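You operate a simulated robot arm through the tools that you are given. There is no shell and no other tool. Be economical: measure what you need, move in short steps, check, and stop when the job is done.

You are at the controls of a simulated two-armed robot. One attempt, no reset.

## Task
Switch the iron off and hang the pillowcase over the blue rail.
Fine: turn the heat dial to 0 too; hang it open wide and put the purple peg on it.

It is judged by the outcome, as a careful person would: the job done as asked, and still so three seconds after it is handed in. It fails if anything else is knocked over, pushed out of place, dropped, spilled or broken.

## Robot
Two 7-joint arms with three-finger grippers on one trunk, on a base that drives. Base frame: it is fixed to the floor where the robot stands at the start and does not move with it; the origin is under the middle of the robot, x ahead of it, y to its left, z up. Units: m, rad, N and s.
The left shoulder is at the start at [0.03, 0.124, 1.008], the right one opposite. With the tool pointing down near the work surface each hand reaches from about 0.1 to 0.8 m from the robot's upright axis, wherever it stands, measured 20 degrees to its own side. Places, roughly: blue rail [0.5, -0.3, 0.8]; heat dial [0.4, 0, 0.8]; power switch [0.4, 0.1, 0.8]. Payload 2.2 kg a hand.
Tool frame (each hand has its own): the origin (TCP) lies between the finger pads and is the grasp point; the fingertips stand 0.028 m ahead of it; z points along the fingers, y is the line along which they close. Largest opening 0.102 m; the body of the gripper starts 0.071 m behind the TCP.
Orientation is that of the tool frame in the base frame, as a unit quaternion [w, x, y, z]. With the fingers straight down and closing along the base's y, the tool's x points along the base's -x, its y along +y and its z along -z.

## Interface
- The arms move only by the tool play_rows. It takes "left_rows", "right_rows" or both (then of equal length, played together; a hand with none holds still); each is a list that holds one entry, the list of rows, each a list of 7 numbers: the shift along the tool's x, y, z in m, then the turn, a rotation vector about the tool's x, y, z in rad, then the closure, from 0 (fully open) to 1 (shut). In form: [[[x, y, z, wx, wy, wz, jaw], ...]]. A call has 1 to 20 rows; each row is the pose to reach, as a shift and turn from the pose commanded when the call began, along the tool's axes at that moment. A row lasts 0.2 s, in which the tool goes at most 0.05 m and 0.15 rad; a call with a longer step from one row to the next is refused whole, and so is a gripper value outside its range. A pose out of reach is approached as far as the arm can. The call stops where the force on the tool passes 50 N (or 10 N more than at its start, if that is more) or the arm is blocked; 0.2 s more then pass. The fingers move at their own pace and stop on an object; they squeeze with about 37 N. The grip force told is the motor's: it shows also when the fingers shut on nothing. Time passes only in rows, and 0.2 s behind the last, so rows that repeat a pose let the fingers close. The reply holds the time, the measured pose of the TCP, the force on the tool along the base axes, the opening and the grip force, in the units named above and with some noise, with the torque about the TCP (base axes, N m) and any sound that the robot's microphone picked up, and new pictures: "views" is both (left out), scene, wrist or none (wrist: the cameras of the hands that moved).
- Cameras (640 x 400 px; columns grow to the right, rows downward): "scene" is now at [0.0487, -0.0113, 1.7231]; the picture's right is [0.00, -1.00, 0.00], its down [-0.81, -0.00, -0.59] and it looks along [0.59, 0.00, -0.81] (base axes); focal length 252 px, centre (320, 200). "left" rides on the left gripper at [0.072, 0.038, -0.086] in its tool frame; the picture's right is [-0.46, 0.89, 0.00], its down [-0.60, -0.32, -0.73] and it looks along [-0.65, -0.34, 0.68] (tool axes); focal length 256 px, centre (320, 200). "right" rides on the right gripper at [0.069, 0.044, -0.086] in its tool frame; the picture's right is [-0.53, 0.85, 0.00], its down [-0.58, -0.36, -0.73] and it looks along [-0.62, -0.39, 0.68] (tool axes); focal length 256 px, centre (320, 200). There is no depth. A picture from a camera that has moved, and an enlarged one, comes with that camera's place and axes in the base frame and with its lens. The place of the scene camera against the robot may be out by one fixed shift of up to 0.018 m in any direction.
- move_column(by): slides the trunk up (or, below 0, down) by that many m; the arms and the scene camera ride with it, the base frame stays. It gives what a move gives, with no picture.
- base_move(legs): drives the robot by 1 to 6 legs, each [ahead, left, turn to the left] in m, m and rad, along the robot's own axes; the way and the turn of a leg run together, so that a leg with both is an arc; at most 1.5 m and 3.142 rad a leg. The arms and the cameras ride along, it lands a little off, and it stops where it bumps. It gives what a move gives, and a new picture of the scene camera.
- pan_tilt(pan, tilt): turns the head with the scene camera to pan (to the left, within 2.496 rad either way) and tilt (down, from -0.506 to 1.204), counted from straight ahead of the robot. It gives what a move gives, and a new picture of the scene camera.
- inspect(camera, box): a new picture of the part [left, top, right, bottom] of that camera's present view, enlarged. The clock stands still meanwhile.
- sign_off(): hands the job in; it is judged then, once.

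Work in short steps. Places have to be worked out from the pictures, the camera data and where the tool is seen: move nearer, look again, correct. Check each grasp and each placing, and mend what went wrong. You have 120 turns and 260 pictures in all, those below and enlarged ones among them. Open the grippers and draw the arms clear of the work before you hand the job in, unless the task says otherwise; then end with one line.

The tools are called after "Request:" as name(argument=value, ...) on one line, values as JSON. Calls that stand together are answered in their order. play_rows: Moves the arms, as the interface text tells. Its arguments: {"type":"object","properties":{"left_rows":{"type":"array","items":{"type":"array","items":{"type":"array","items":{"type":"number"}}}},"right_rows":{"type":"array","items":{"type":"array","items":{"type":"array","items":{"type":"number"}}}},"views":{"type":"string","enum":["both","scene","wrist","none"]}},"required":[]} The other tools are called the same way: move_column (by) slides the trunk up or down; base_move (legs) drives the base; pan_tilt (pan, tilt) turns the head that bears the scene camera; inspect (camera, box) takes an enlarged picture of a part of a camera's view; sign_off () hands the job in.

At the start:

```text
t: 0.0
left_tool_pos: [0.4806, 0.1218, 1.4401]
left_tool_rot: [0.001, 0.0, 1.0, 0.0]
left_contact_force: [0.3, 0.3, 0.0]
left_moment: [-0.02, -0.06, 0.0]
left_width: 0.1019
left_grasp_force: 0.2
right_tool_pos: [0.4526, -0.1963, 1.4235]
right_tool_rot: [0.0, 0.0, 1.0, 0.0]
right_contact_force: [0.5, -0.1, -0.3]
right_moment: [0.01, 0.0, -0.03]
right_width: 0.102
right_grasp_force: 0.1
trunk travel left (down, up): [-0.25, 0.29]
robot x, y, heading: [0.0003, -0.0014, -0.003]
head pan, tilt: [0.002, 0.935]
```

scene: 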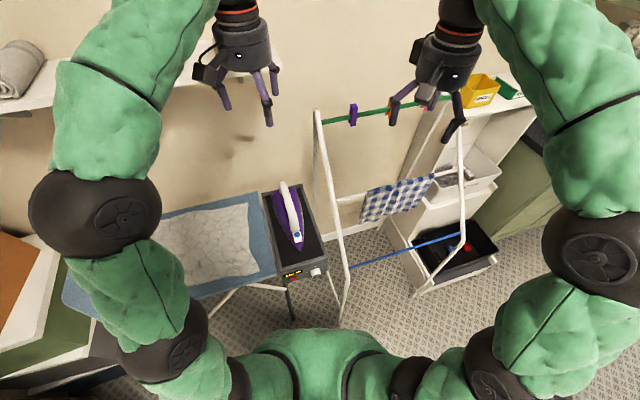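
right: 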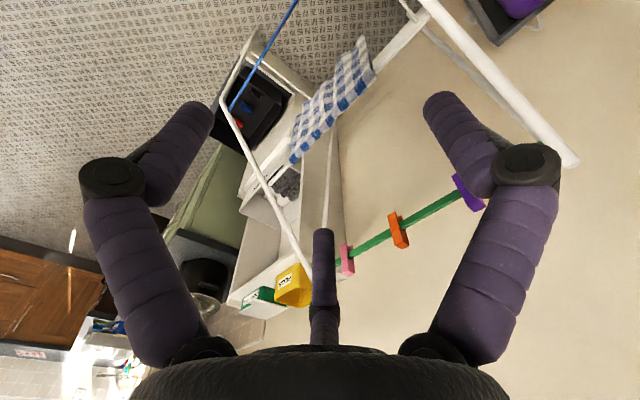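
left: 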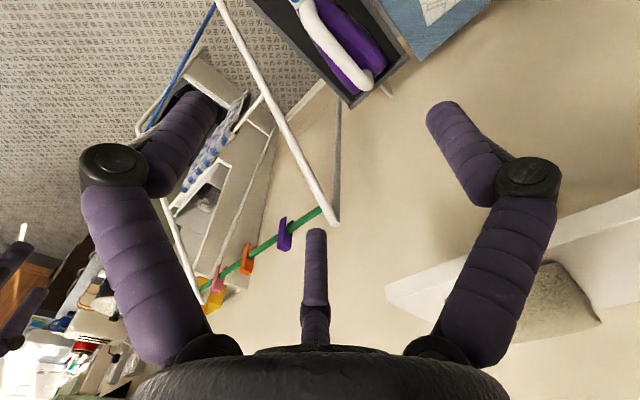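

The scene shows an ironing board with a pale cloth, an iron on a station with a front panel, and a rack with a green rail with pegs and a blue rail. I enlarge the main parts first.

Request:
inspect(camera="scene", box=[250, 170, 350, 300])

Request:
inspect(camera="scene", box=[300, 80, 520, 310])

Request:
inspect(camera="scene", box=[60, 170, 290, 330])

```text
3.08 times, centred on (300, 235) of scene
camera zoom: at [0.0487, -0.0113, 1.7231], right [0.0, -1.0, 0.0], down [-0.81, 0.0, -0.59], along [0.59, 0.0, -0.81], focal length 775 px, centre (382, 92)
```

zoom: 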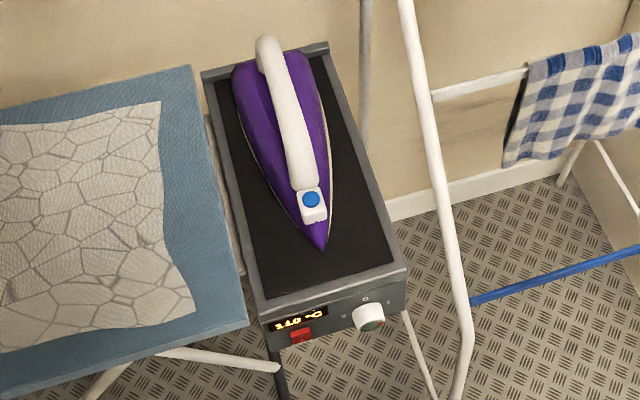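

```text
1.74 times, centred on (410, 195) of scene
camera zoom: at [0.0487, -0.0113, 1.7231], right [0.0, -1.0, 0.0], down [-0.81, 0.0, -0.59], along [0.59, 0.0, -0.81], focal length 438 px, centre (164, 209)
```

zoom: 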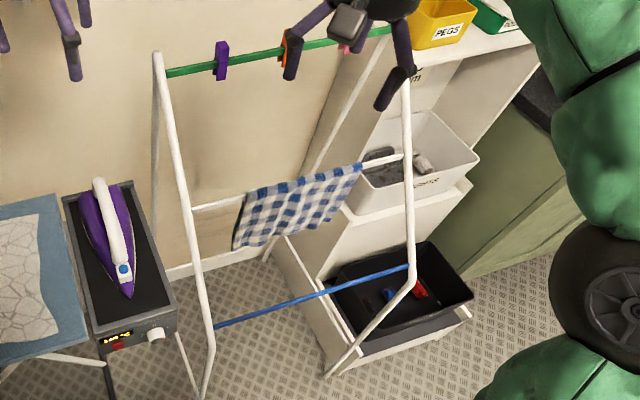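

```text
2.50 times, centred on (175, 250) of scene
camera zoom: at [0.0487, -0.0113, 1.7231], right [0.0, -1.0, 0.0], down [-0.81, 0.0, -0.59], along [0.59, 0.0, -0.81], focal length 630 px, centre (682, 75)
```

zoom: 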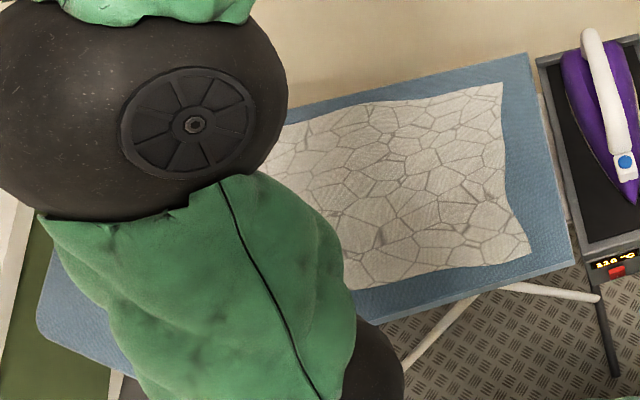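

The cracked-pattern pillowcase lies on the board, the panel with red switch and dial faces me, and the blue rail is the low front rail. I look behind before backing off for room to work.

Request:
pan_tilt(pan=2.45, tilt=0.7)

Request:
pan_tilt(pan=0.9, tilt=0.8)

```text
t: 2.2
left_tool_pos: [0.4801, 0.1214, 1.4398]
left_tool_rot: [0.0, 0.0, 1.0, 0.001]
left_contact_force: [-1.0, -0.1, -0.3]
left_moment: [0.06, 0.01, 0.01]
left_width: 0.1019
left_grasp_force: 0.0
right_tool_pos: [0.4529, -0.197, 1.4236]
right_tool_rot: [0.0, -0.001, 1.0, 0.0]
right_contact_force: [0.8, 0.6, 0.0]
right_moment: [-0.02, 0.01, 0.0]
right_width: 0.1019
right_grasp_force: 0.1
trunk travel left (down, up): [-0.25, 0.29]
robot x, y, heading: [0.0023, -0.0022, 0.0]
head pan, tilt: [2.45, 0.7]
camera scene: at [-0.0902, 0.0428, 1.742], right [0.64, 0.77, 0.0], down [0.5, -0.41, -0.77], along [-0.59, 0.49, -0.64], focal length 252 px, centre (320, 200)
```

scene: 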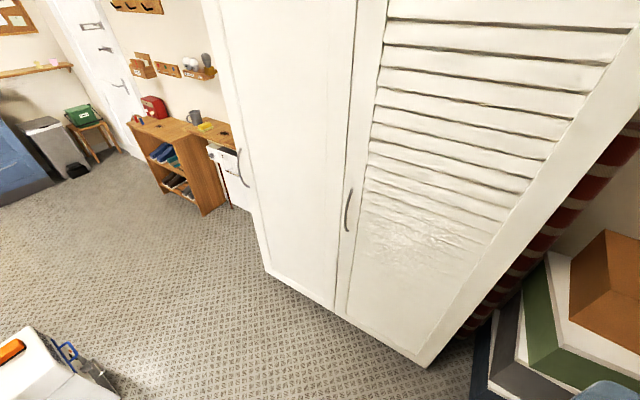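

```text
t: 3.9
left_tool_pos: [0.4789, 0.1217, 1.441]
left_tool_rot: [0.0, 0.0, 1.0, 0.0]
left_contact_force: [-0.3, -0.2, -0.3]
left_moment: [0.0, 0.02, 0.0]
left_width: 0.1019
left_grasp_force: 0.1
right_tool_pos: [0.4517, -0.1974, 1.423]
right_tool_rot: [0.0, -0.001, 1.0, 0.0]
right_contact_force: [-0.2, -0.8, 0.9]
right_moment: [-0.01, -0.02, 0.0]
right_width: 0.1017
right_grasp_force: 0.0
trunk travel left (down, up): [-0.25, 0.29]
robot x, y, heading: [0.0036, -0.0006, -0.002]
head pan, tilt: [0.901, 0.799]
camera scene: at [0.0252, 0.0518, 1.7337], right [0.78, -0.62, 0.0], down [-0.45, -0.56, -0.7], along [0.43, 0.55, -0.72], focal length 252 px, centre (320, 200)
```

scene: 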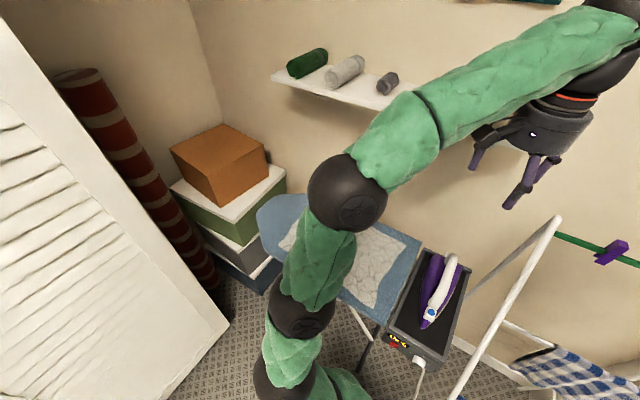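

Floor behind is clear for a few decimetres (a white box stands about 1 m behind, right). I back off 0.35 m and look forward again.

Request:
base_move(legs=[[-0.35, 0, 0]])

Request:
pan_tilt(pan=0.0, tilt=0.7)

```text
t: 6.2
left_tool_pos: [0.1233, 0.1214, 1.4404]
left_tool_rot: [0.0, 0.0, 1.0, 0.0]
left_contact_force: [-0.4, 0.3, -0.1]
left_moment: [-0.02, -0.03, 0.01]
left_width: 0.102
left_grasp_force: 0.0
right_tool_pos: [0.0983, -0.1968, 1.4246]
right_tool_rot: [0.0, 0.0, 1.0, 0.0]
right_contact_force: [-0.3, 0.3, 0.1]
right_moment: [-0.01, -0.03, 0.0]
right_width: 0.1021
right_grasp_force: 0.1
trunk travel left (down, up): [-0.25, 0.29]
robot x, y, heading: [-0.3523, 0.0009, 0.0]
head pan, tilt: [0.901, 0.799]
camera scene: at [-0.3306, 0.0517, 1.7337], right [0.78, -0.62, 0.0], down [-0.44, -0.56, -0.7], along [0.43, 0.55, -0.72], focal length 252 px, centre (320, 200)
```

scene: 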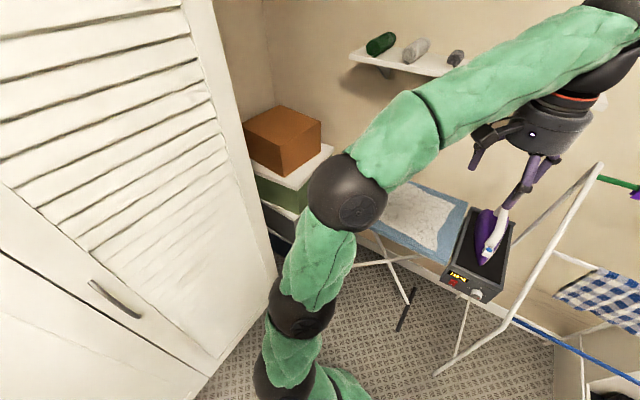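

```text
t: 7.3
left_tool_pos: [0.1235, 0.1217, 1.439]
left_tool_rot: [0.0, 0.0, 1.0, 0.0]
left_contact_force: [0.3, -0.7, -0.2]
left_moment: [0.01, 0.0, 0.02]
left_width: 0.1022
left_grasp_force: 0.0
right_tool_pos: [0.0989, -0.1969, 1.4236]
right_tool_rot: [0.0, -0.001, 1.0, 0.0]
right_contact_force: [1.0, 0.7, 1.6]
right_moment: [0.03, 0.0, 0.02]
right_width: 0.1018
right_grasp_force: 0.2
trunk travel left (down, up): [-0.25, 0.29]
robot x, y, heading: [-0.3517, -0.0012, -0.002]
head pan, tilt: [0.0, 0.7]
camera scene: at [-0.2946, -0.0114, 1.7419], right [0.0, -1.0, 0.0], down [-0.64, 0.0, -0.76], along [0.76, 0.0, -0.64], focal length 252 px, centre (320, 200)
```

scene: 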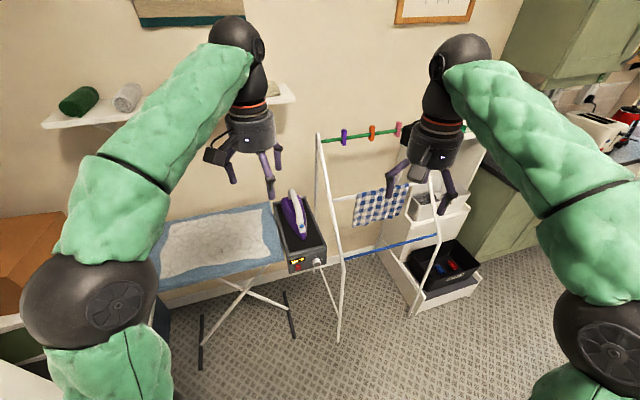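

Good overview. I enlarge the panel, the rack and the board to triangulate with the first view.

Request:
inspect(camera="scene", box=[265, 180, 345, 280])

Request:
inspect(camera="scene", box=[310, 110, 480, 320])

Request:
inspect(camera="scene", box=[130, 190, 300, 300])

```text
4.00 times, centred on (305, 230) of scene
camera zoom: at [-0.2946, -0.0114, 1.7419], right [0.0, -1.0, 0.0], down [-0.64, 0.0, -0.76], along [0.76, 0.0, -0.64], focal length 1008 px, centre (380, 80)
```

zoom: 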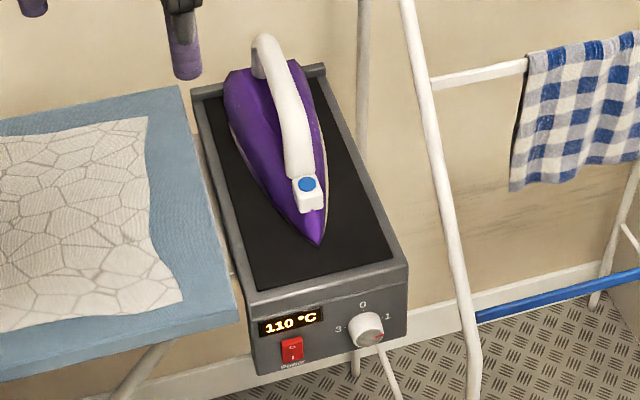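

```text
1.90 times, centred on (395, 215) of scene
camera zoom: at [-0.2946, -0.0114, 1.7419], right [0.0, -1.0, 0.0], down [-0.64, 0.0, -0.76], along [0.76, 0.0, -0.64], focal length 480 px, centre (177, 171)
```

zoom: 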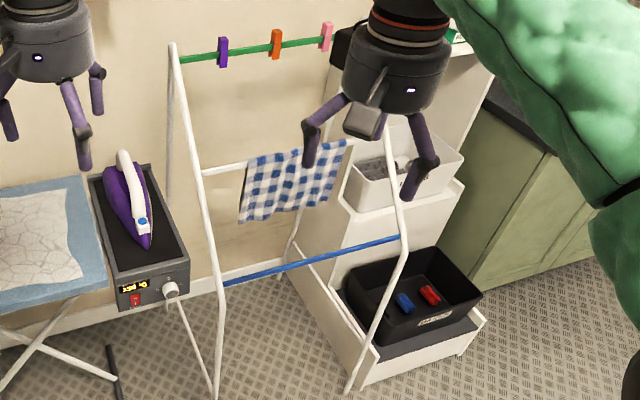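

```text
3.64 times, centred on (215, 245) of scene
camera zoom: at [-0.2946, -0.0114, 1.7419], right [0.0, -1.0, 0.0], down [-0.64, 0.0, -0.76], along [0.76, 0.0, -0.64], focal length 916 px, centre (702, 36)
```

zoom: 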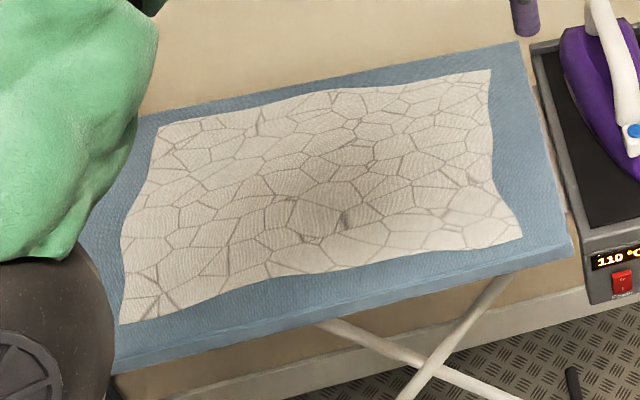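

Triangulating gives: dial ≈(0.37,0.005,0.84), switch ≈(0.36,0.087,0.805), blue rail from (0.405,-0.12,0.80) to (0.547,-0.59,0.80), everything yawed ≈0.3 rad. I bring the left hand to about 0.13 m in front of the panel, fingers pointing at it.

Request:
play_rows(left_rows=[[[-0.009, -0.0084, 0.044, -0.0174, -0.1112, -0.0174, 0], [-0.018, -0.0167, 0.088, -0.0348, -0.2224, -0.0348, 0], [-0.027, -0.025, 0.133, -0.0522, -0.3336, -0.0522, 0], [-0.036, -0.0334, 0.177, -0.0695, -0.4449, -0.0695, 0], [-0.045, -0.0418, 0.221, -0.087, -0.556, -0.087, 0], [-0.054, -0.05, 0.265, -0.1043, -0.667, -0.1043, 0], [-0.063, -0.0585, 0.31, -0.1217, -0.7785, -0.1217, 0], [-0.072, -0.067, 0.354, -0.139, -0.89, -0.139, 0], [-0.081, -0.075, 0.398, -0.1565, -1.001, -0.1565, 0], [-0.09, -0.0836, 0.442, -0.174, -1.112, -0.174, 0], [-0.099, -0.092, 0.486, -0.191, -1.223, -0.191, 0], [-0.108, -0.1, 0.53, -0.2086, -1.3345, -0.2086, 0], [-0.117, -0.109, 0.575, -0.226, -1.446, -0.226, 0], [-0.1265, -0.117, 0.619, -0.2434, -1.557, -0.2434, 0]]])

```text
t: 10.3
left_tool_pos: [0.2464, 0.0059, 0.8157]
left_tool_rot: [0.696, -0.108, 0.701, 0.11]
left_contact_force: [-2.5, -0.9, -3.4]
left_moment: [0.1, -0.31, -0.03]
left_width: 0.1021
left_grasp_force: 0.0
right_tool_pos: [0.0996, -0.1972, 1.423]
right_tool_rot: [-0.001, 0.0, 1.0, 0.0]
right_contact_force: [1.0, -0.5, -0.3]
right_moment: [0.02, 0.04, 0.02]
right_width: 0.1021
right_grasp_force: 0.0
trunk travel left (down, up): [-0.25, 0.29]
robot x, y, heading: [-0.3527, -0.0032, -0.002]
head pan, tilt: [0.0, 0.7]
camera scene: at [-0.293, -0.0122, 1.7414], right [0.0, -1.0, 0.0], down [-0.65, 0.0, -0.76], along [0.76, 0.0, -0.65], focal length 252 px, centre (320, 200)
camera left: at [0.1534, 0.0153, 0.7444], right [-0.27, 0.84, 0.47], down [-0.6, -0.53, 0.61], along [0.76, -0.12, 0.64], focal length 256 px, centre (320, 200)
```

scene: 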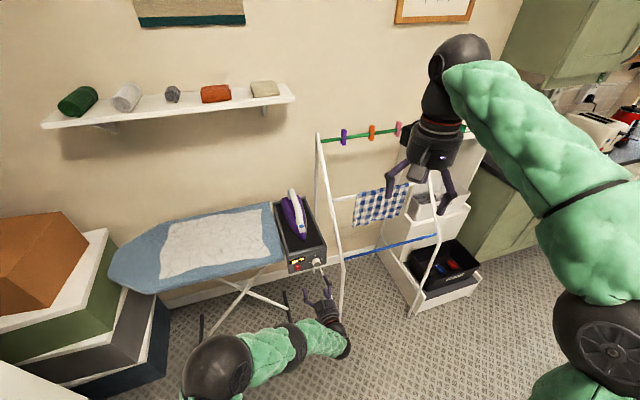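
left: 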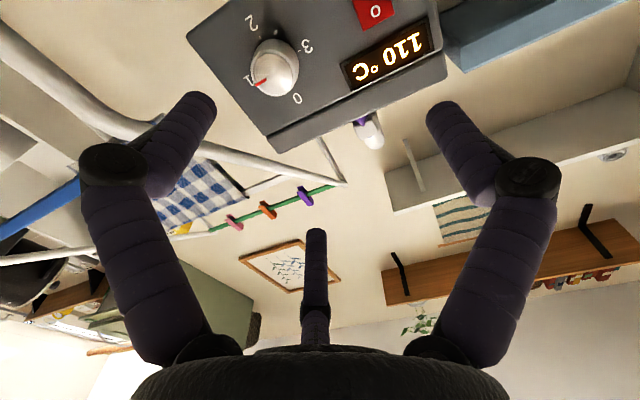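

The wrist view shows the dial pointer near 1 and the red rocker showing "O/I". I enlarge the panel.

Request:
inspect(camera="left", box=[180, 0, 460, 160])

Request:
inspect(camera="scene", box=[270, 235, 360, 310])

```text
2.29 times, centred on (320, 80) of left
camera zoom: at [0.1534, 0.0153, 0.7444], right [-0.27, 0.84, 0.47], down [-0.6, -0.53, 0.61], along [0.76, -0.12, 0.64], focal length 585 px, centre (320, 474)
```

zoom: 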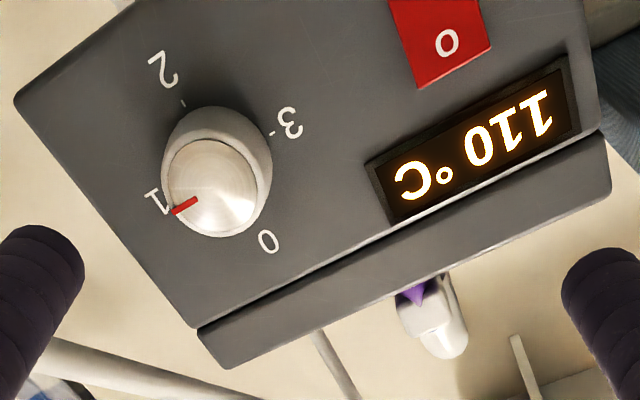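

```text
5.33 times, centred on (315, 272) of scene
camera zoom: at [-0.293, -0.0122, 1.7414], right [0.0, -1.0, 0.0], down [-0.65, 0.0, -0.76], along [0.76, 0.0, -0.65], focal length 1344 px, centre (347, -187)
```

zoom: 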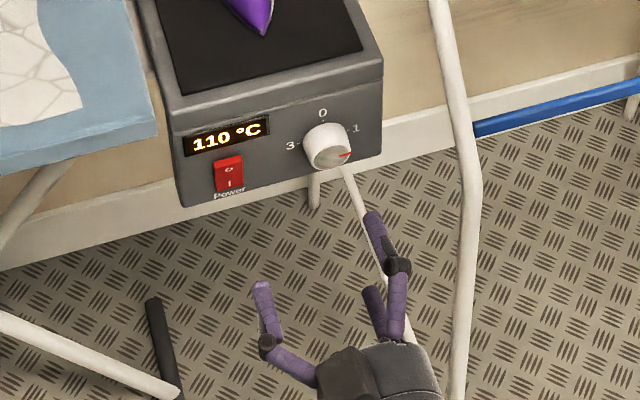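

Rocker "O" half ≈(0.368,0.10,0.80); it has to be pressed at the top half. I close the left fingers and line up about 4 cm short of it.

Request:
play_rows(left_rows=[[[0.004, 0.018, 0.0, 0, 0, 0, 1], [0.008, 0.036, 0.0, 0, 0, 0, 1], [0.01, 0.0535, 0.02, 0, 0, 0, 1], [0.01, 0.0535, 0.05, 0, 0, 0, 1], [0.01, 0.0535, 0.075, 0, 0, 0, 1], [0.01, 0.0535, 0.075, 0, 0, 0, 1]]])

Request:
inspect(camera="scene", box=[270, 235, 360, 310])

```text
t: 11.8
left_tool_pos: [0.3057, 0.0796, 0.8121]
left_tool_rot: [0.698, -0.109, 0.699, 0.111]
left_contact_force: [-0.4, 0.5, 0.2]
left_moment: [-0.03, 0.02, 0.0]
left_width: 0.0021
left_grasp_force: 31.7
right_tool_pos: [0.0978, -0.1971, 1.4242]
right_tool_rot: [0.0, 0.001, 1.0, 0.001]
right_contact_force: [-0.2, -0.4, -0.1]
right_moment: [0.02, -0.05, -0.01]
right_width: 0.102
right_grasp_force: 0.0
trunk travel left (down, up): [-0.25, 0.29]
robot x, y, heading: [-0.3553, -0.0008, 0.001]
head pan, tilt: [0.0, 0.7]
camera scene: at [-0.295, -0.0118, 1.742], right [0.0, -1.0, 0.0], down [-0.64, 0.0, -0.76], along [0.76, 0.0, -0.64], focal length 252 px, centre (320, 200)
camera left: at [0.2114, 0.0886, 0.7386], right [-0.27, 0.84, 0.47], down [-0.6, -0.53, 0.6], along [0.75, -0.12, 0.65], focal length 256 px, centre (320, 200)
```

scene: 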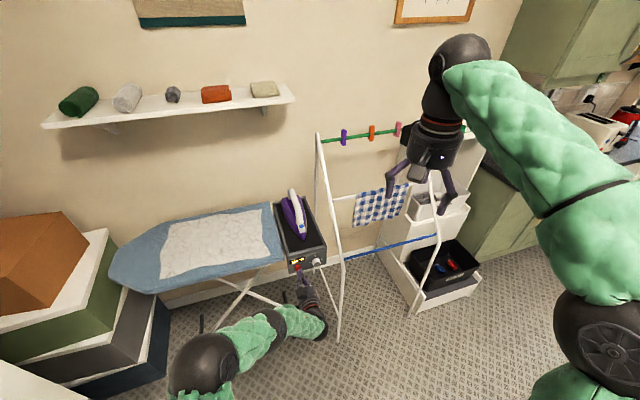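
left: 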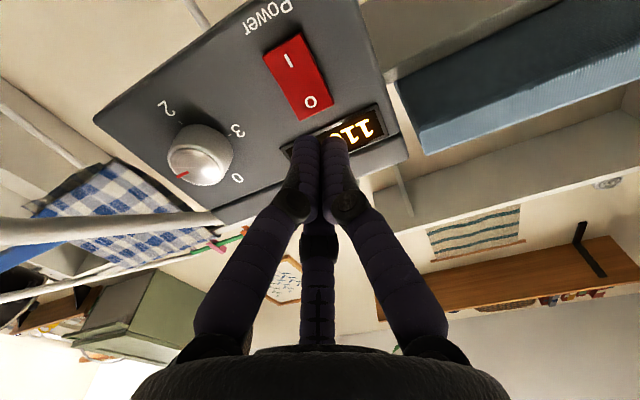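

```text
5.33 times, centred on (315, 272) of scene
camera zoom: at [-0.295, -0.0118, 1.742], right [0.0, -1.0, 0.0], down [-0.64, 0.0, -0.76], along [0.76, 0.0, -0.64], focal length 1344 px, centre (347, -187)
```

zoom: 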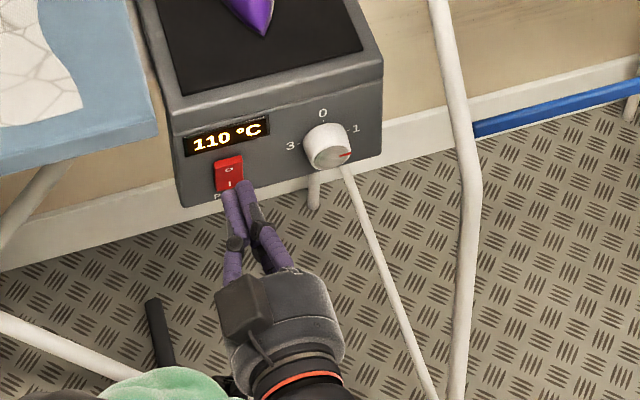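

From two wrist views the O is at (0.356,0.096,0.797); tips are 2.5 cm short and 1.3 cm high. I lower and press in small steps.

Request:
play_rows(left_rows=[[[0.012, 0.0, 0.0, 0, 0, 0, 1], [0.012, 0.0, 0.015, 0, 0, 0, 1], [0.012, 0.0, 0.022, 0, 0, 0, 1], [0.012, 0.0, 0.027, 0, 0, 0, 1], [0.012, 0.0, 0.032, 0, 0, 0, 1], [0.012, 0, 0.02, 0, 0, 0, 1], [0.012, 0, 0.0, 0, 0, 0, 1]]])

Request:
inspect(camera="scene", box=[270, 235, 360, 310])

```text
t: 13.3
left_tool_pos: [0.3065, 0.0787, 0.8009]
left_tool_rot: [0.698, -0.109, 0.699, 0.109]
left_contact_force: [0.6, 0.3, 0.2]
left_moment: [-0.01, -0.01, 0.0]
left_width: 0.0022
left_grasp_force: 31.6
right_tool_pos: [0.0981, -0.1976, 1.424]
right_tool_rot: [-0.001, 0.001, 1.0, 0.0]
right_contact_force: [0.2, 0.5, -0.1]
right_moment: [0.0, 0.0, 0.03]
right_width: 0.1021
right_grasp_force: 0.1
trunk travel left (down, up): [-0.25, 0.29]
robot x, y, heading: [-0.3583, 0.0014, 0.001]
head pan, tilt: [0.0, 0.7]
camera scene: at [-0.295, -0.0117, 1.742], right [0.0, -1.0, 0.0], down [-0.64, 0.0, -0.76], along [0.76, 0.0, -0.64], focal length 252 px, centre (320, 200)
camera left: at [0.212, 0.0884, 0.7274], right [-0.27, 0.84, 0.46], down [-0.6, -0.53, 0.6], along [0.75, -0.12, 0.65], focal length 256 px, centre (320, 200)
```

scene: 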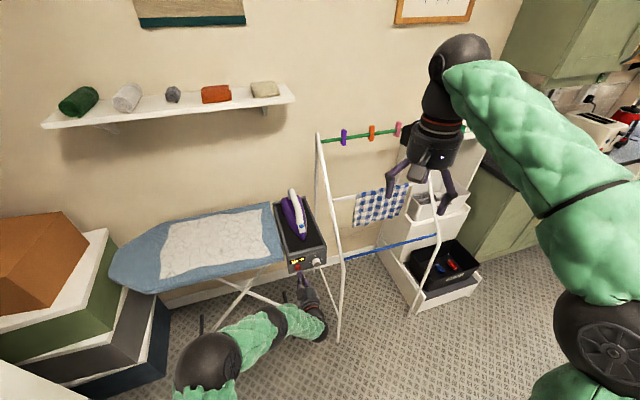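
left: 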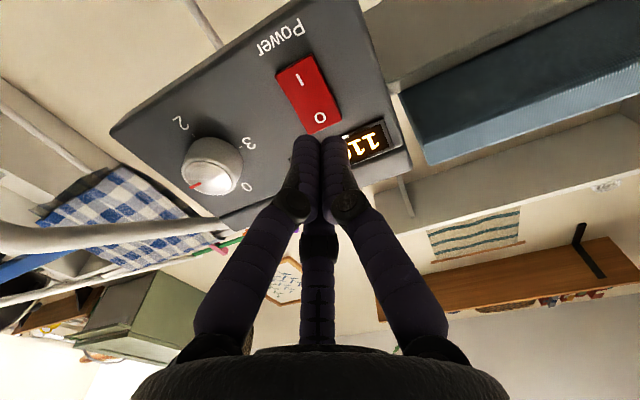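

```text
5.33 times, centred on (315, 272) of scene
camera zoom: at [-0.295, -0.0117, 1.742], right [0.0, -1.0, 0.0], down [-0.64, 0.0, -0.76], along [0.76, 0.0, -0.64], focal length 1344 px, centre (347, -187)
```

zoom: 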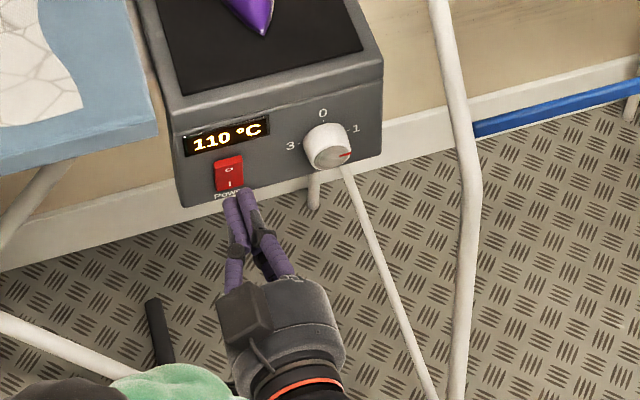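

No contact or click yet; the display is still lit. I press deeper, holding at the end so I can read the force.

Request:
play_rows(left_rows=[[[0, 0.002, 0.02, 0, 0, 0, 1], [0, 0.002, 0.032, 0, 0, 0, 1], [0, 0.002, 0.036, 0, 0, 0, 1], [0, 0.002, 0.04, 0, 0, 0, 1], [0, 0.002, 0.044, 0, 0, 0, 1]]])

Request:
inspect(camera="scene", box=[270, 235, 360, 310])

```text
t: 14.4
left_tool_pos: [0.3364, 0.0893, 0.7952]
left_tool_rot: [0.697, -0.106, 0.701, 0.109]
left_contact_force: [-22.9, -5.2, 10.3]
left_moment: [0.11, -0.03, 0.22]
left_width: 0.0018
left_grasp_force: 31.4
right_tool_pos: [0.095, -0.1977, 1.4234]
right_tool_rot: [0.001, -0.001, 1.0, -0.001]
right_contact_force: [-0.2, 0.1, -0.5]
right_moment: [0.02, 0.03, 0.02]
right_width: 0.1019
right_grasp_force: 0.1
trunk travel left (down, up): [-0.25, 0.29]
robot x, y, heading: [-0.3504, -0.0016, -0.005]
head pan, tilt: [0.0, 0.7]
stopped in row 5 (left hand): the force on the tool passed its limit at 55 N (the readings are from after the stop); the commanded pose is now the measured one
camera scene: at [-0.2983, -0.0121, 1.7421], right [0.0, -1.0, 0.0], down [-0.64, 0.0, -0.77], along [0.77, 0.0, -0.64], focal length 252 px, centre (320, 200)
camera left: at [0.2412, 0.0996, 0.7232], right [-0.26, 0.84, 0.47], down [-0.6, -0.52, 0.61], along [0.76, -0.12, 0.64], focal length 256 px, centre (320, 200)
```

scene: 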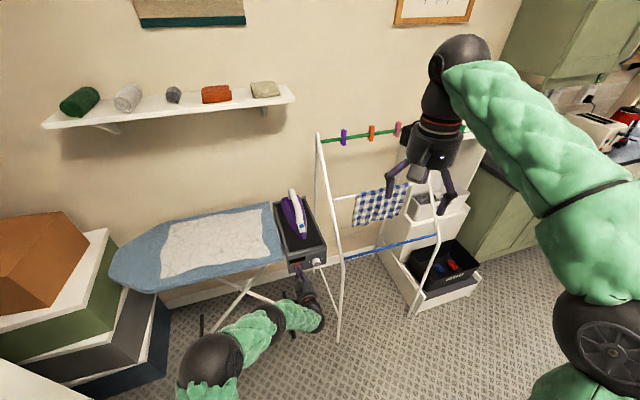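
left: 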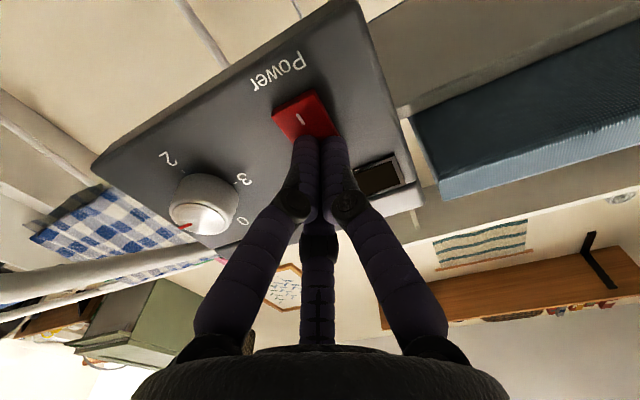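

```text
5.33 times, centred on (315, 272) of scene
camera zoom: at [-0.2983, -0.0121, 1.7421], right [0.0, -1.0, 0.0], down [-0.64, 0.0, -0.77], along [0.77, 0.0, -0.64], focal length 1344 px, centre (347, -187)
```

zoom: 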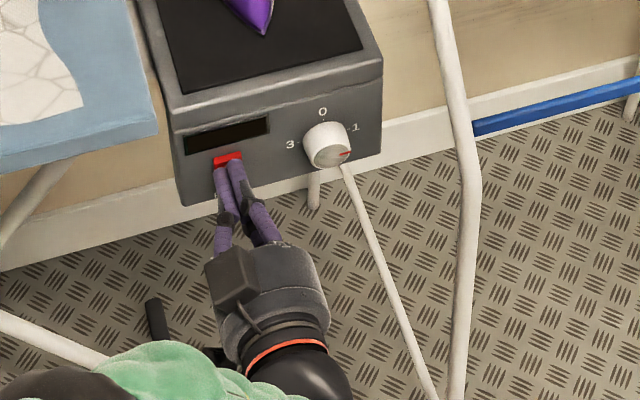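

Clicked off: the display is dark and the I side now sticks out. I back away, open the fingers partly and line up with the dial at about (0.378,0.013,0.797).

Request:
play_rows(left_rows=[[[0, 0, -0.03, 0, 0, 0, 1], [0, 0, -0.063, 0, 0, 0, 1], [-0.001, -0.043, -0.063, 0, 0, 0, 0.3], [-0.002, -0.085, -0.063, 0, 0, 0, 0.3], [-0.002, -0.085, -0.063, 0, 0, 0, 0.3]]])

Request:
inspect(camera="left", box=[180, 0, 460, 160])

Request:
inspect(camera="scene", box=[270, 235, 360, 310])

```text
t: 15.6
left_tool_pos: [0.3053, -0.0088, 0.7975]
left_tool_rot: [0.696, -0.107, 0.701, 0.108]
left_contact_force: [-0.2, -0.1, 0.4]
left_moment: [-0.01, -0.01, 0.03]
left_width: 0.0715
left_grasp_force: 0.0
right_tool_pos: [0.097, -0.1975, 1.4242]
right_tool_rot: [0.0, 0.0, 1.0, 0.0]
right_contact_force: [-0.3, 0.7, 0.0]
right_moment: [-0.02, 0.0, 0.03]
right_width: 0.1018
right_grasp_force: 0.0
trunk travel left (down, up): [-0.25, 0.29]
robot x, y, heading: [-0.3566, 0.0024, 0.002]
head pan, tilt: [0.0, 0.7]
camera scene: at [-0.2955, -0.0111, 1.7419], right [0.0, -1.0, 0.0], down [-0.64, 0.0, -0.76], along [0.76, 0.0, -0.64], focal length 252 px, centre (320, 200)
camera left: at [0.2111, 0.0008, 0.7254], right [-0.26, 0.84, 0.47], down [-0.6, -0.52, 0.61], along [0.76, -0.12, 0.64], focal length 256 px, centre (320, 200)
```

scene: 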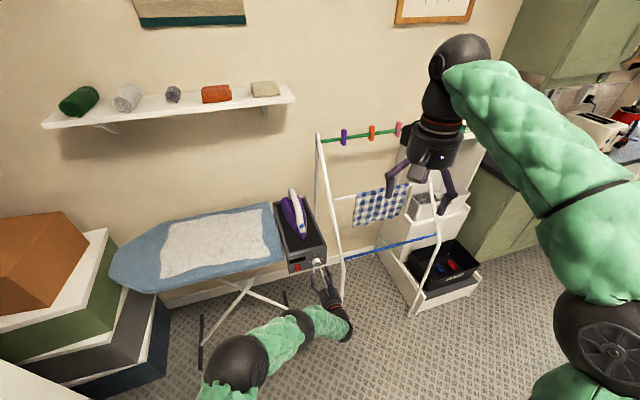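
left: 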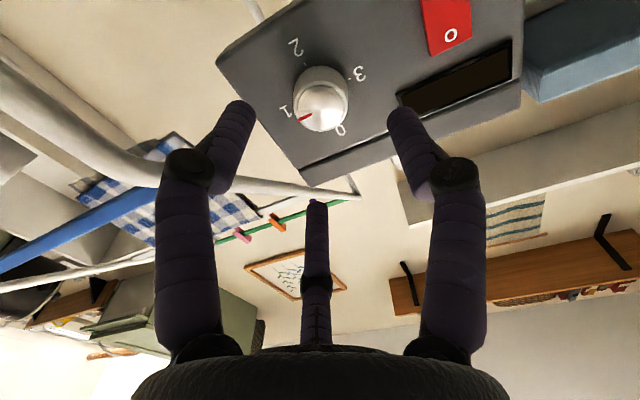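

```text
2.29 times, centred on (320, 80) of left
camera zoom: at [0.2111, 0.0008, 0.7254], right [-0.26, 0.84, 0.47], down [-0.6, -0.52, 0.61], along [0.76, -0.12, 0.64], focal length 585 px, centre (320, 474)
```

zoom: 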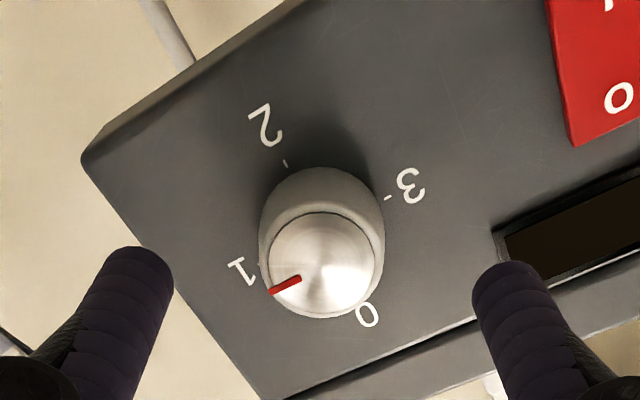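

```text
5.33 times, centred on (315, 272) of scene
camera zoom: at [-0.2955, -0.0111, 1.7419], right [0.0, -1.0, 0.0], down [-0.64, 0.0, -0.76], along [0.76, 0.0, -0.64], focal length 1344 px, centre (347, -187)
```

zoom: 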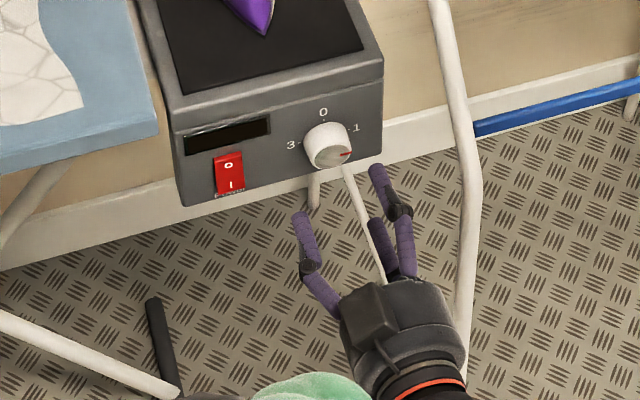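

Dial pointer sits on 1, tool axis is within 2 mm of the dial axis. I advance 5.6 cm and close on the knob.

Request:
play_rows(left_rows=[[[0, -0.001, 0.03, 0, 0, 0, 0.3], [0, -0.0015, 0.05, 0, 0, 0, 0.3], [0, -0.0015, 0.057, 0, 0, 0, 0.3], [0, -0.0015, 0.057, 0, 0, 0, 1], [0, -0.0015, 0.057, 0, 0, 0, 1], [0, -0.0015, 0.057, 0, 0, 0, 1]]])

```text
t: 17.0
left_tool_pos: [0.3596, 0.0093, 0.7965]
left_tool_rot: [0.696, -0.108, 0.702, 0.109]
left_contact_force: [-5.0, 8.1, -2.5]
left_moment: [0.04, -0.01, 0.52]
left_width: 0.0364
left_grasp_force: 45.0
right_tool_pos: [0.0976, -0.1956, 1.4244]
right_tool_rot: [0.0, 0.0, 1.0, 0.0]
right_contact_force: [0.8, 1.0, 0.0]
right_moment: [0.0, 0.02, 0.01]
right_width: 0.1018
right_grasp_force: 0.1
trunk travel left (down, up): [-0.25, 0.29]
robot x, y, heading: [-0.3555, -0.0027, 0.001]
head pan, tilt: [0.0, 0.7]
camera scene: at [-0.2959, -0.0106, 1.7419], right [0.0, -1.0, 0.0], down [-0.64, 0.0, -0.76], along [0.76, 0.0, -0.64], focal length 252 px, centre (320, 200)
camera left: at [0.2643, 0.0185, 0.7246], right [-0.27, 0.84, 0.47], down [-0.59, -0.53, 0.61], along [0.76, -0.12, 0.64], focal length 256 px, centre (320, 200)
```

scene: 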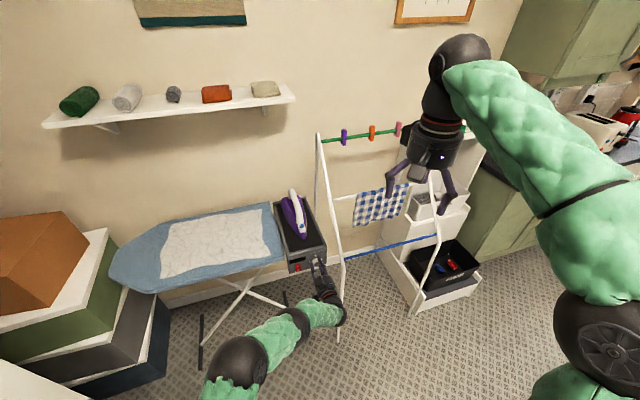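
left: 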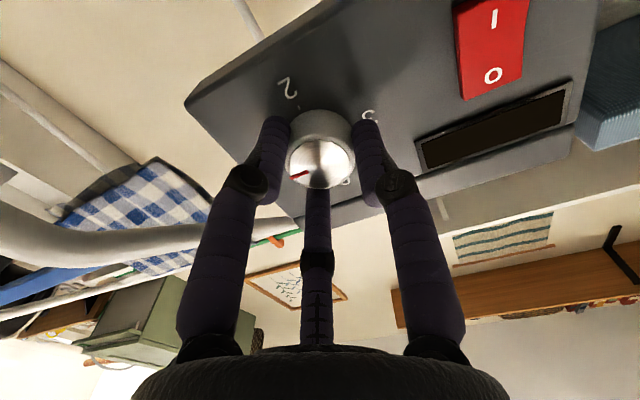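

Knob is held (3.6 cm). I turn it counter-clockwise, −1.5 rad about the tool axis.

Request:
play_rows(left_rows=[[[0, 0, 0, 0, 0, -0.14, 1], [0, 0, 0, 0, 0, -0.28, 1], [0, 0, 0, 0, 0, -0.42, 1], [0, 0, 0, 0, 0, -0.56, 1], [0, 0, 0, 0, 0, -0.7, 1], [0, 0, 0, 0, 0, -0.84, 1], [0, 0, 0, 0, 0, -0.98, 1], [0, 0, 0, 0, 0, -1.12, 1], [0, 0, 0, 0, 0, -1.26, 1], [0, 0, 0, 0, 0, -1.4, 1], [0, 0, 0, 0, 0, -1.5, 1]]])

Request:
inspect(camera="left", box=[180, 40, 460, 200])

Request:
inspect(camera="scene", box=[270, 235, 360, 310])

```text
t: 17.9
left_tool_pos: [0.3576, 0.0076, 0.7955]
left_tool_rot: [0.702, -0.264, 0.66, -0.049]
left_contact_force: [-5.6, 6.2, 3.7]
left_moment: [0.08, -0.2, -0.64]
left_width: 0.0361
left_grasp_force: 45.0
left hand out of reach, approached as far as the arm can: row 4
right_tool_pos: [0.0969, -0.1972, 1.4235]
right_tool_rot: [0.0, -0.002, 1.0, 0.0]
right_contact_force: [0.0, -0.6, -1.0]
right_moment: [0.04, 0.0, -0.01]
right_width: 0.1018
right_grasp_force: 0.0
trunk travel left (down, up): [-0.25, 0.29]
robot x, y, heading: [-0.3568, 0.0003, 0.004]
head pan, tilt: [0.0, 0.7]
stopped in row 4 (left hand): the force on the tool passed its limit at 56 N (the readings are from after the stop); the commanded pose is now the measured one
camera scene: at [-0.2967, -0.0119, 1.742], right [0.0, -1.0, 0.0], down [-0.64, 0.0, -0.77], along [0.77, 0.0, -0.64], focal length 252 px, centre (320, 200)
camera left: at [0.2743, -0.0158, 0.7153], right [-0.31, 0.95, 0.03], down [-0.68, -0.24, 0.69], along [0.66, 0.19, 0.72], focal length 256 px, centre (320, 200)
```

scene: 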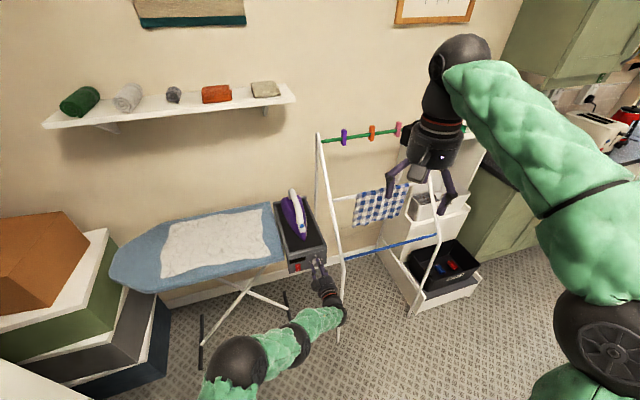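
left: 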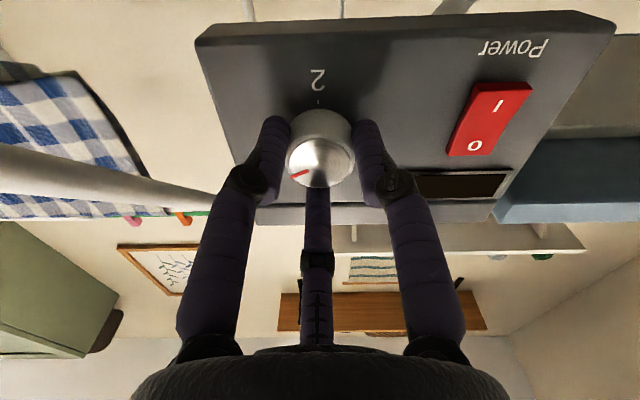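

```text
2.29 times, centred on (320, 120) of left
camera zoom: at [0.2743, -0.0158, 0.7153], right [-0.31, 0.95, 0.03], down [-0.68, -0.24, 0.69], along [0.66, 0.19, 0.72], focal length 585 px, centre (320, 383)
```

zoom: 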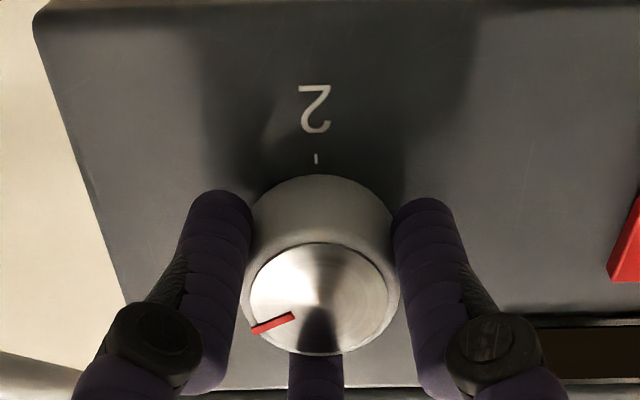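

```text
5.33 times, centred on (315, 272) of scene
camera zoom: at [-0.2967, -0.0119, 1.742], right [0.0, -1.0, 0.0], down [-0.64, 0.0, -0.77], along [0.77, 0.0, -0.64], focal length 1344 px, centre (347, -187)
```

zoom: 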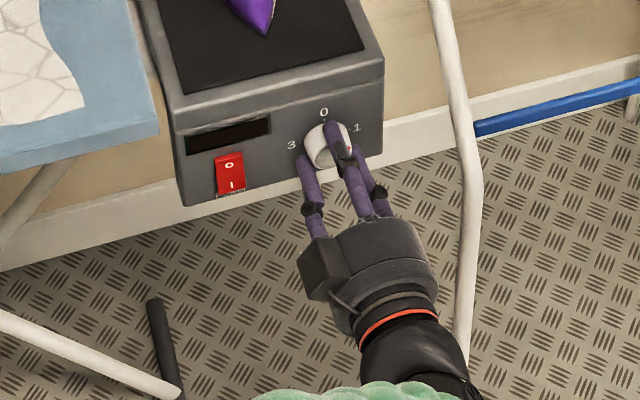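

The knob turned ≈0.45 rad with the hand, then the wrist hit its limit. I release, back off, and roll the hand the other way (+1.1 rad) for a second bite.

Request:
play_rows(left_rows=[[[0, 0, 0, 0, 0, 0, 0.3], [0, 0, 0, 0, 0, 0, 0.3], [0, 0, -0.025, 0, 0, 0, 0.3], [0, 0, -0.05, 0, 0, 0, 0.3], [0, 0, -0.05, 0, 0, 0.14, 0.3], [0, 0, -0.05, 0, 0, 0.28, 0.3], [0, 0, -0.05, 0, 0, 0.42, 0.3], [0, 0, -0.05, 0, 0, 0.56, 0.3], [0, 0, -0.05, 0, 0, 0.7, 0.3], [0, 0, -0.05, 0, 0, 0.84, 0.3], [0, 0, -0.05, 0, 0, 0.98, 0.3], [0, 0, -0.05, 0, 0, 1.12, 0.3]]])

Request:
inspect(camera="scene", box=[270, 235, 360, 310])

```text
t: 20.6
left_tool_pos: [0.3121, -0.0075, 0.7957]
left_tool_rot: [0.62, 0.128, 0.7, 0.331]
left_contact_force: [0.4, 0.9, 0.2]
left_moment: [0.02, 0.02, 0.0]
left_width: 0.0713
left_grasp_force: 0.1
right_tool_pos: [0.0977, -0.1968, 1.423]
right_tool_rot: [0.0, -0.002, 1.0, 0.0]
right_contact_force: [0.3, 0.0, 0.4]
right_moment: [0.02, 0.01, 0.0]
right_width: 0.102
right_grasp_force: 0.1
trunk travel left (down, up): [-0.25, 0.29]
robot x, y, heading: [-0.3574, 0.0038, 0.003]
head pan, tilt: [0.0, 0.7]
camera scene: at [-0.2955, -0.0114, 1.7419], right [0.0, -1.0, 0.0], down [-0.64, 0.0, -0.76], along [0.76, 0.0, -0.64], focal length 252 px, centre (320, 200)
camera left: at [0.2054, 0.0368, 0.7633], right [-0.11, 0.39, 0.91], down [-0.5, -0.82, 0.28], along [0.86, -0.43, 0.29], focal length 256 px, centre (320, 200)
```

scene: 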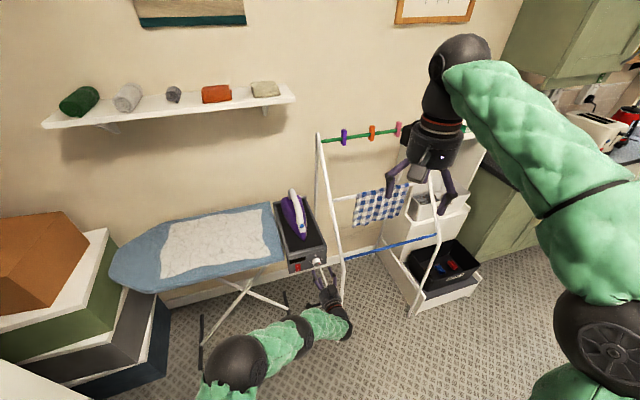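
left: 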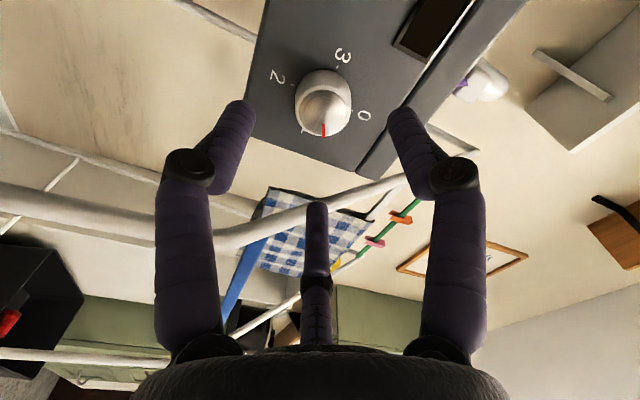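

```text
5.33 times, centred on (315, 272) of scene
camera zoom: at [-0.2955, -0.0114, 1.7419], right [0.0, -1.0, 0.0], down [-0.64, 0.0, -0.76], along [0.76, 0.0, -0.64], focal length 1344 px, centre (347, -187)
```

zoom: 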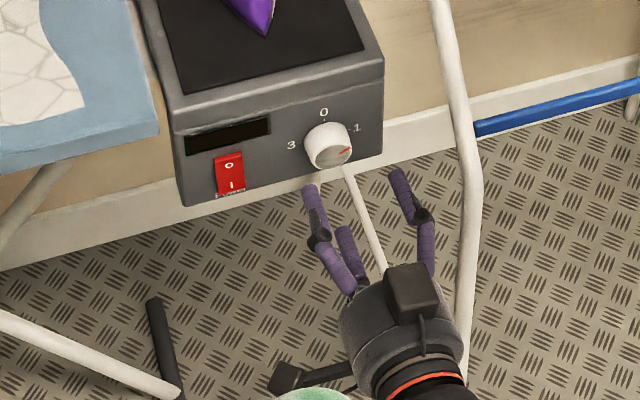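

Pointer moved partway; ≈1.1 rad remain. I advance, grip and turn −1.05 rad.

Request:
play_rows(left_rows=[[[0, 0, 0.03, 0, 0, 0, 0.3], [0, 0, 0.05, 0, 0, 0, 0.3], [0, 0, 0.05, 0, 0, 0, 1], [0, 0, 0.05, 0, 0, 0, 1], [0, 0, 0.05, 0, 0, 0, 1], [0, 0, 0.05, 0, 0, -0.13, 1], [0, 0, 0.05, 0, 0, -0.26, 1], [0, 0, 0.05, 0, 0, -0.39, 1], [0, 0, 0.05, 0, 0, -0.52, 1], [0, 0, 0.05, 0, 0, -0.65, 1], [0, 0, 0.05, 0, 0, -0.78, 1], [0, 0, 0.05, 0, 0, -0.91, 1], [0, 0, 0.05, 0, 0, -1.04, 1]]])

Request:
inspect(camera="left", box=[180, 40, 460, 200])

```text
t: 23.4
left_tool_pos: [0.3581, 0.0075, 0.7977]
left_tool_rot: [0.703, -0.239, 0.669, -0.023]
left_contact_force: [-11.5, 9.3, 7.4]
left_moment: [0.14, -0.41, 0.1]
left_width: 0.036
left_grasp_force: 45.0
right_tool_pos: [0.0964, -0.1966, 1.4248]
right_tool_rot: [0.001, -0.001, 1.0, 0.0]
right_contact_force: [0.0, -0.3, -0.4]
right_moment: [-0.01, 0.01, 0.01]
right_width: 0.1019
right_grasp_force: 0.0
trunk travel left (down, up): [-0.25, 0.29]
robot x, y, heading: [-0.3544, -0.0006, -0.003]
head pan, tilt: [0.0, 0.7]
camera scene: at [-0.2978, -0.0104, 1.742], right [0.0, -1.0, 0.0], down [-0.64, 0.0, -0.77], along [0.77, 0.0, -0.64], focal length 252 px, centre (320, 200)
camera left: at [0.2719, -0.01, 0.716], right [-0.3, 0.95, 0.11], down [-0.67, -0.29, 0.69], along [0.68, 0.13, 0.72], focal length 256 px, centre (320, 200)
```

scene: 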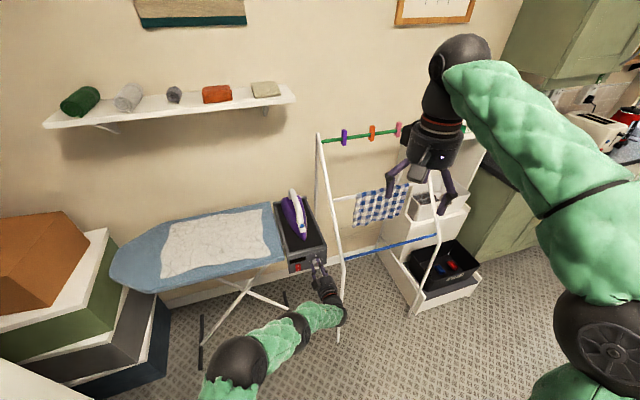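
left: 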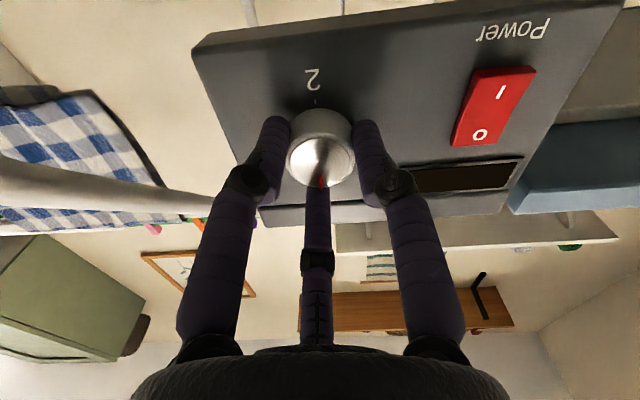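

```text
2.29 times, centred on (320, 120) of left
camera zoom: at [0.2719, -0.01, 0.716], right [-0.3, 0.95, 0.11], down [-0.67, -0.29, 0.69], along [0.68, 0.13, 0.72], focal length 585 px, centre (320, 383)
```

zoom: 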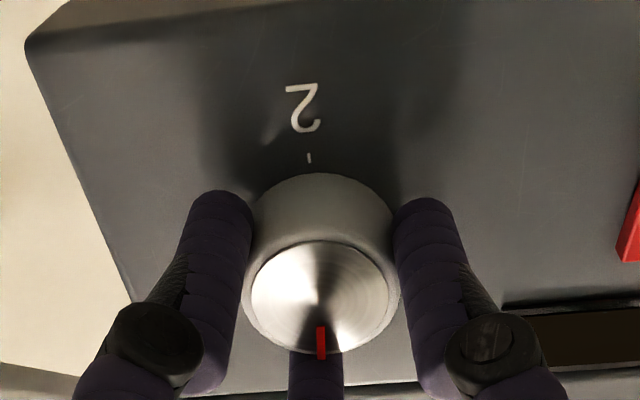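

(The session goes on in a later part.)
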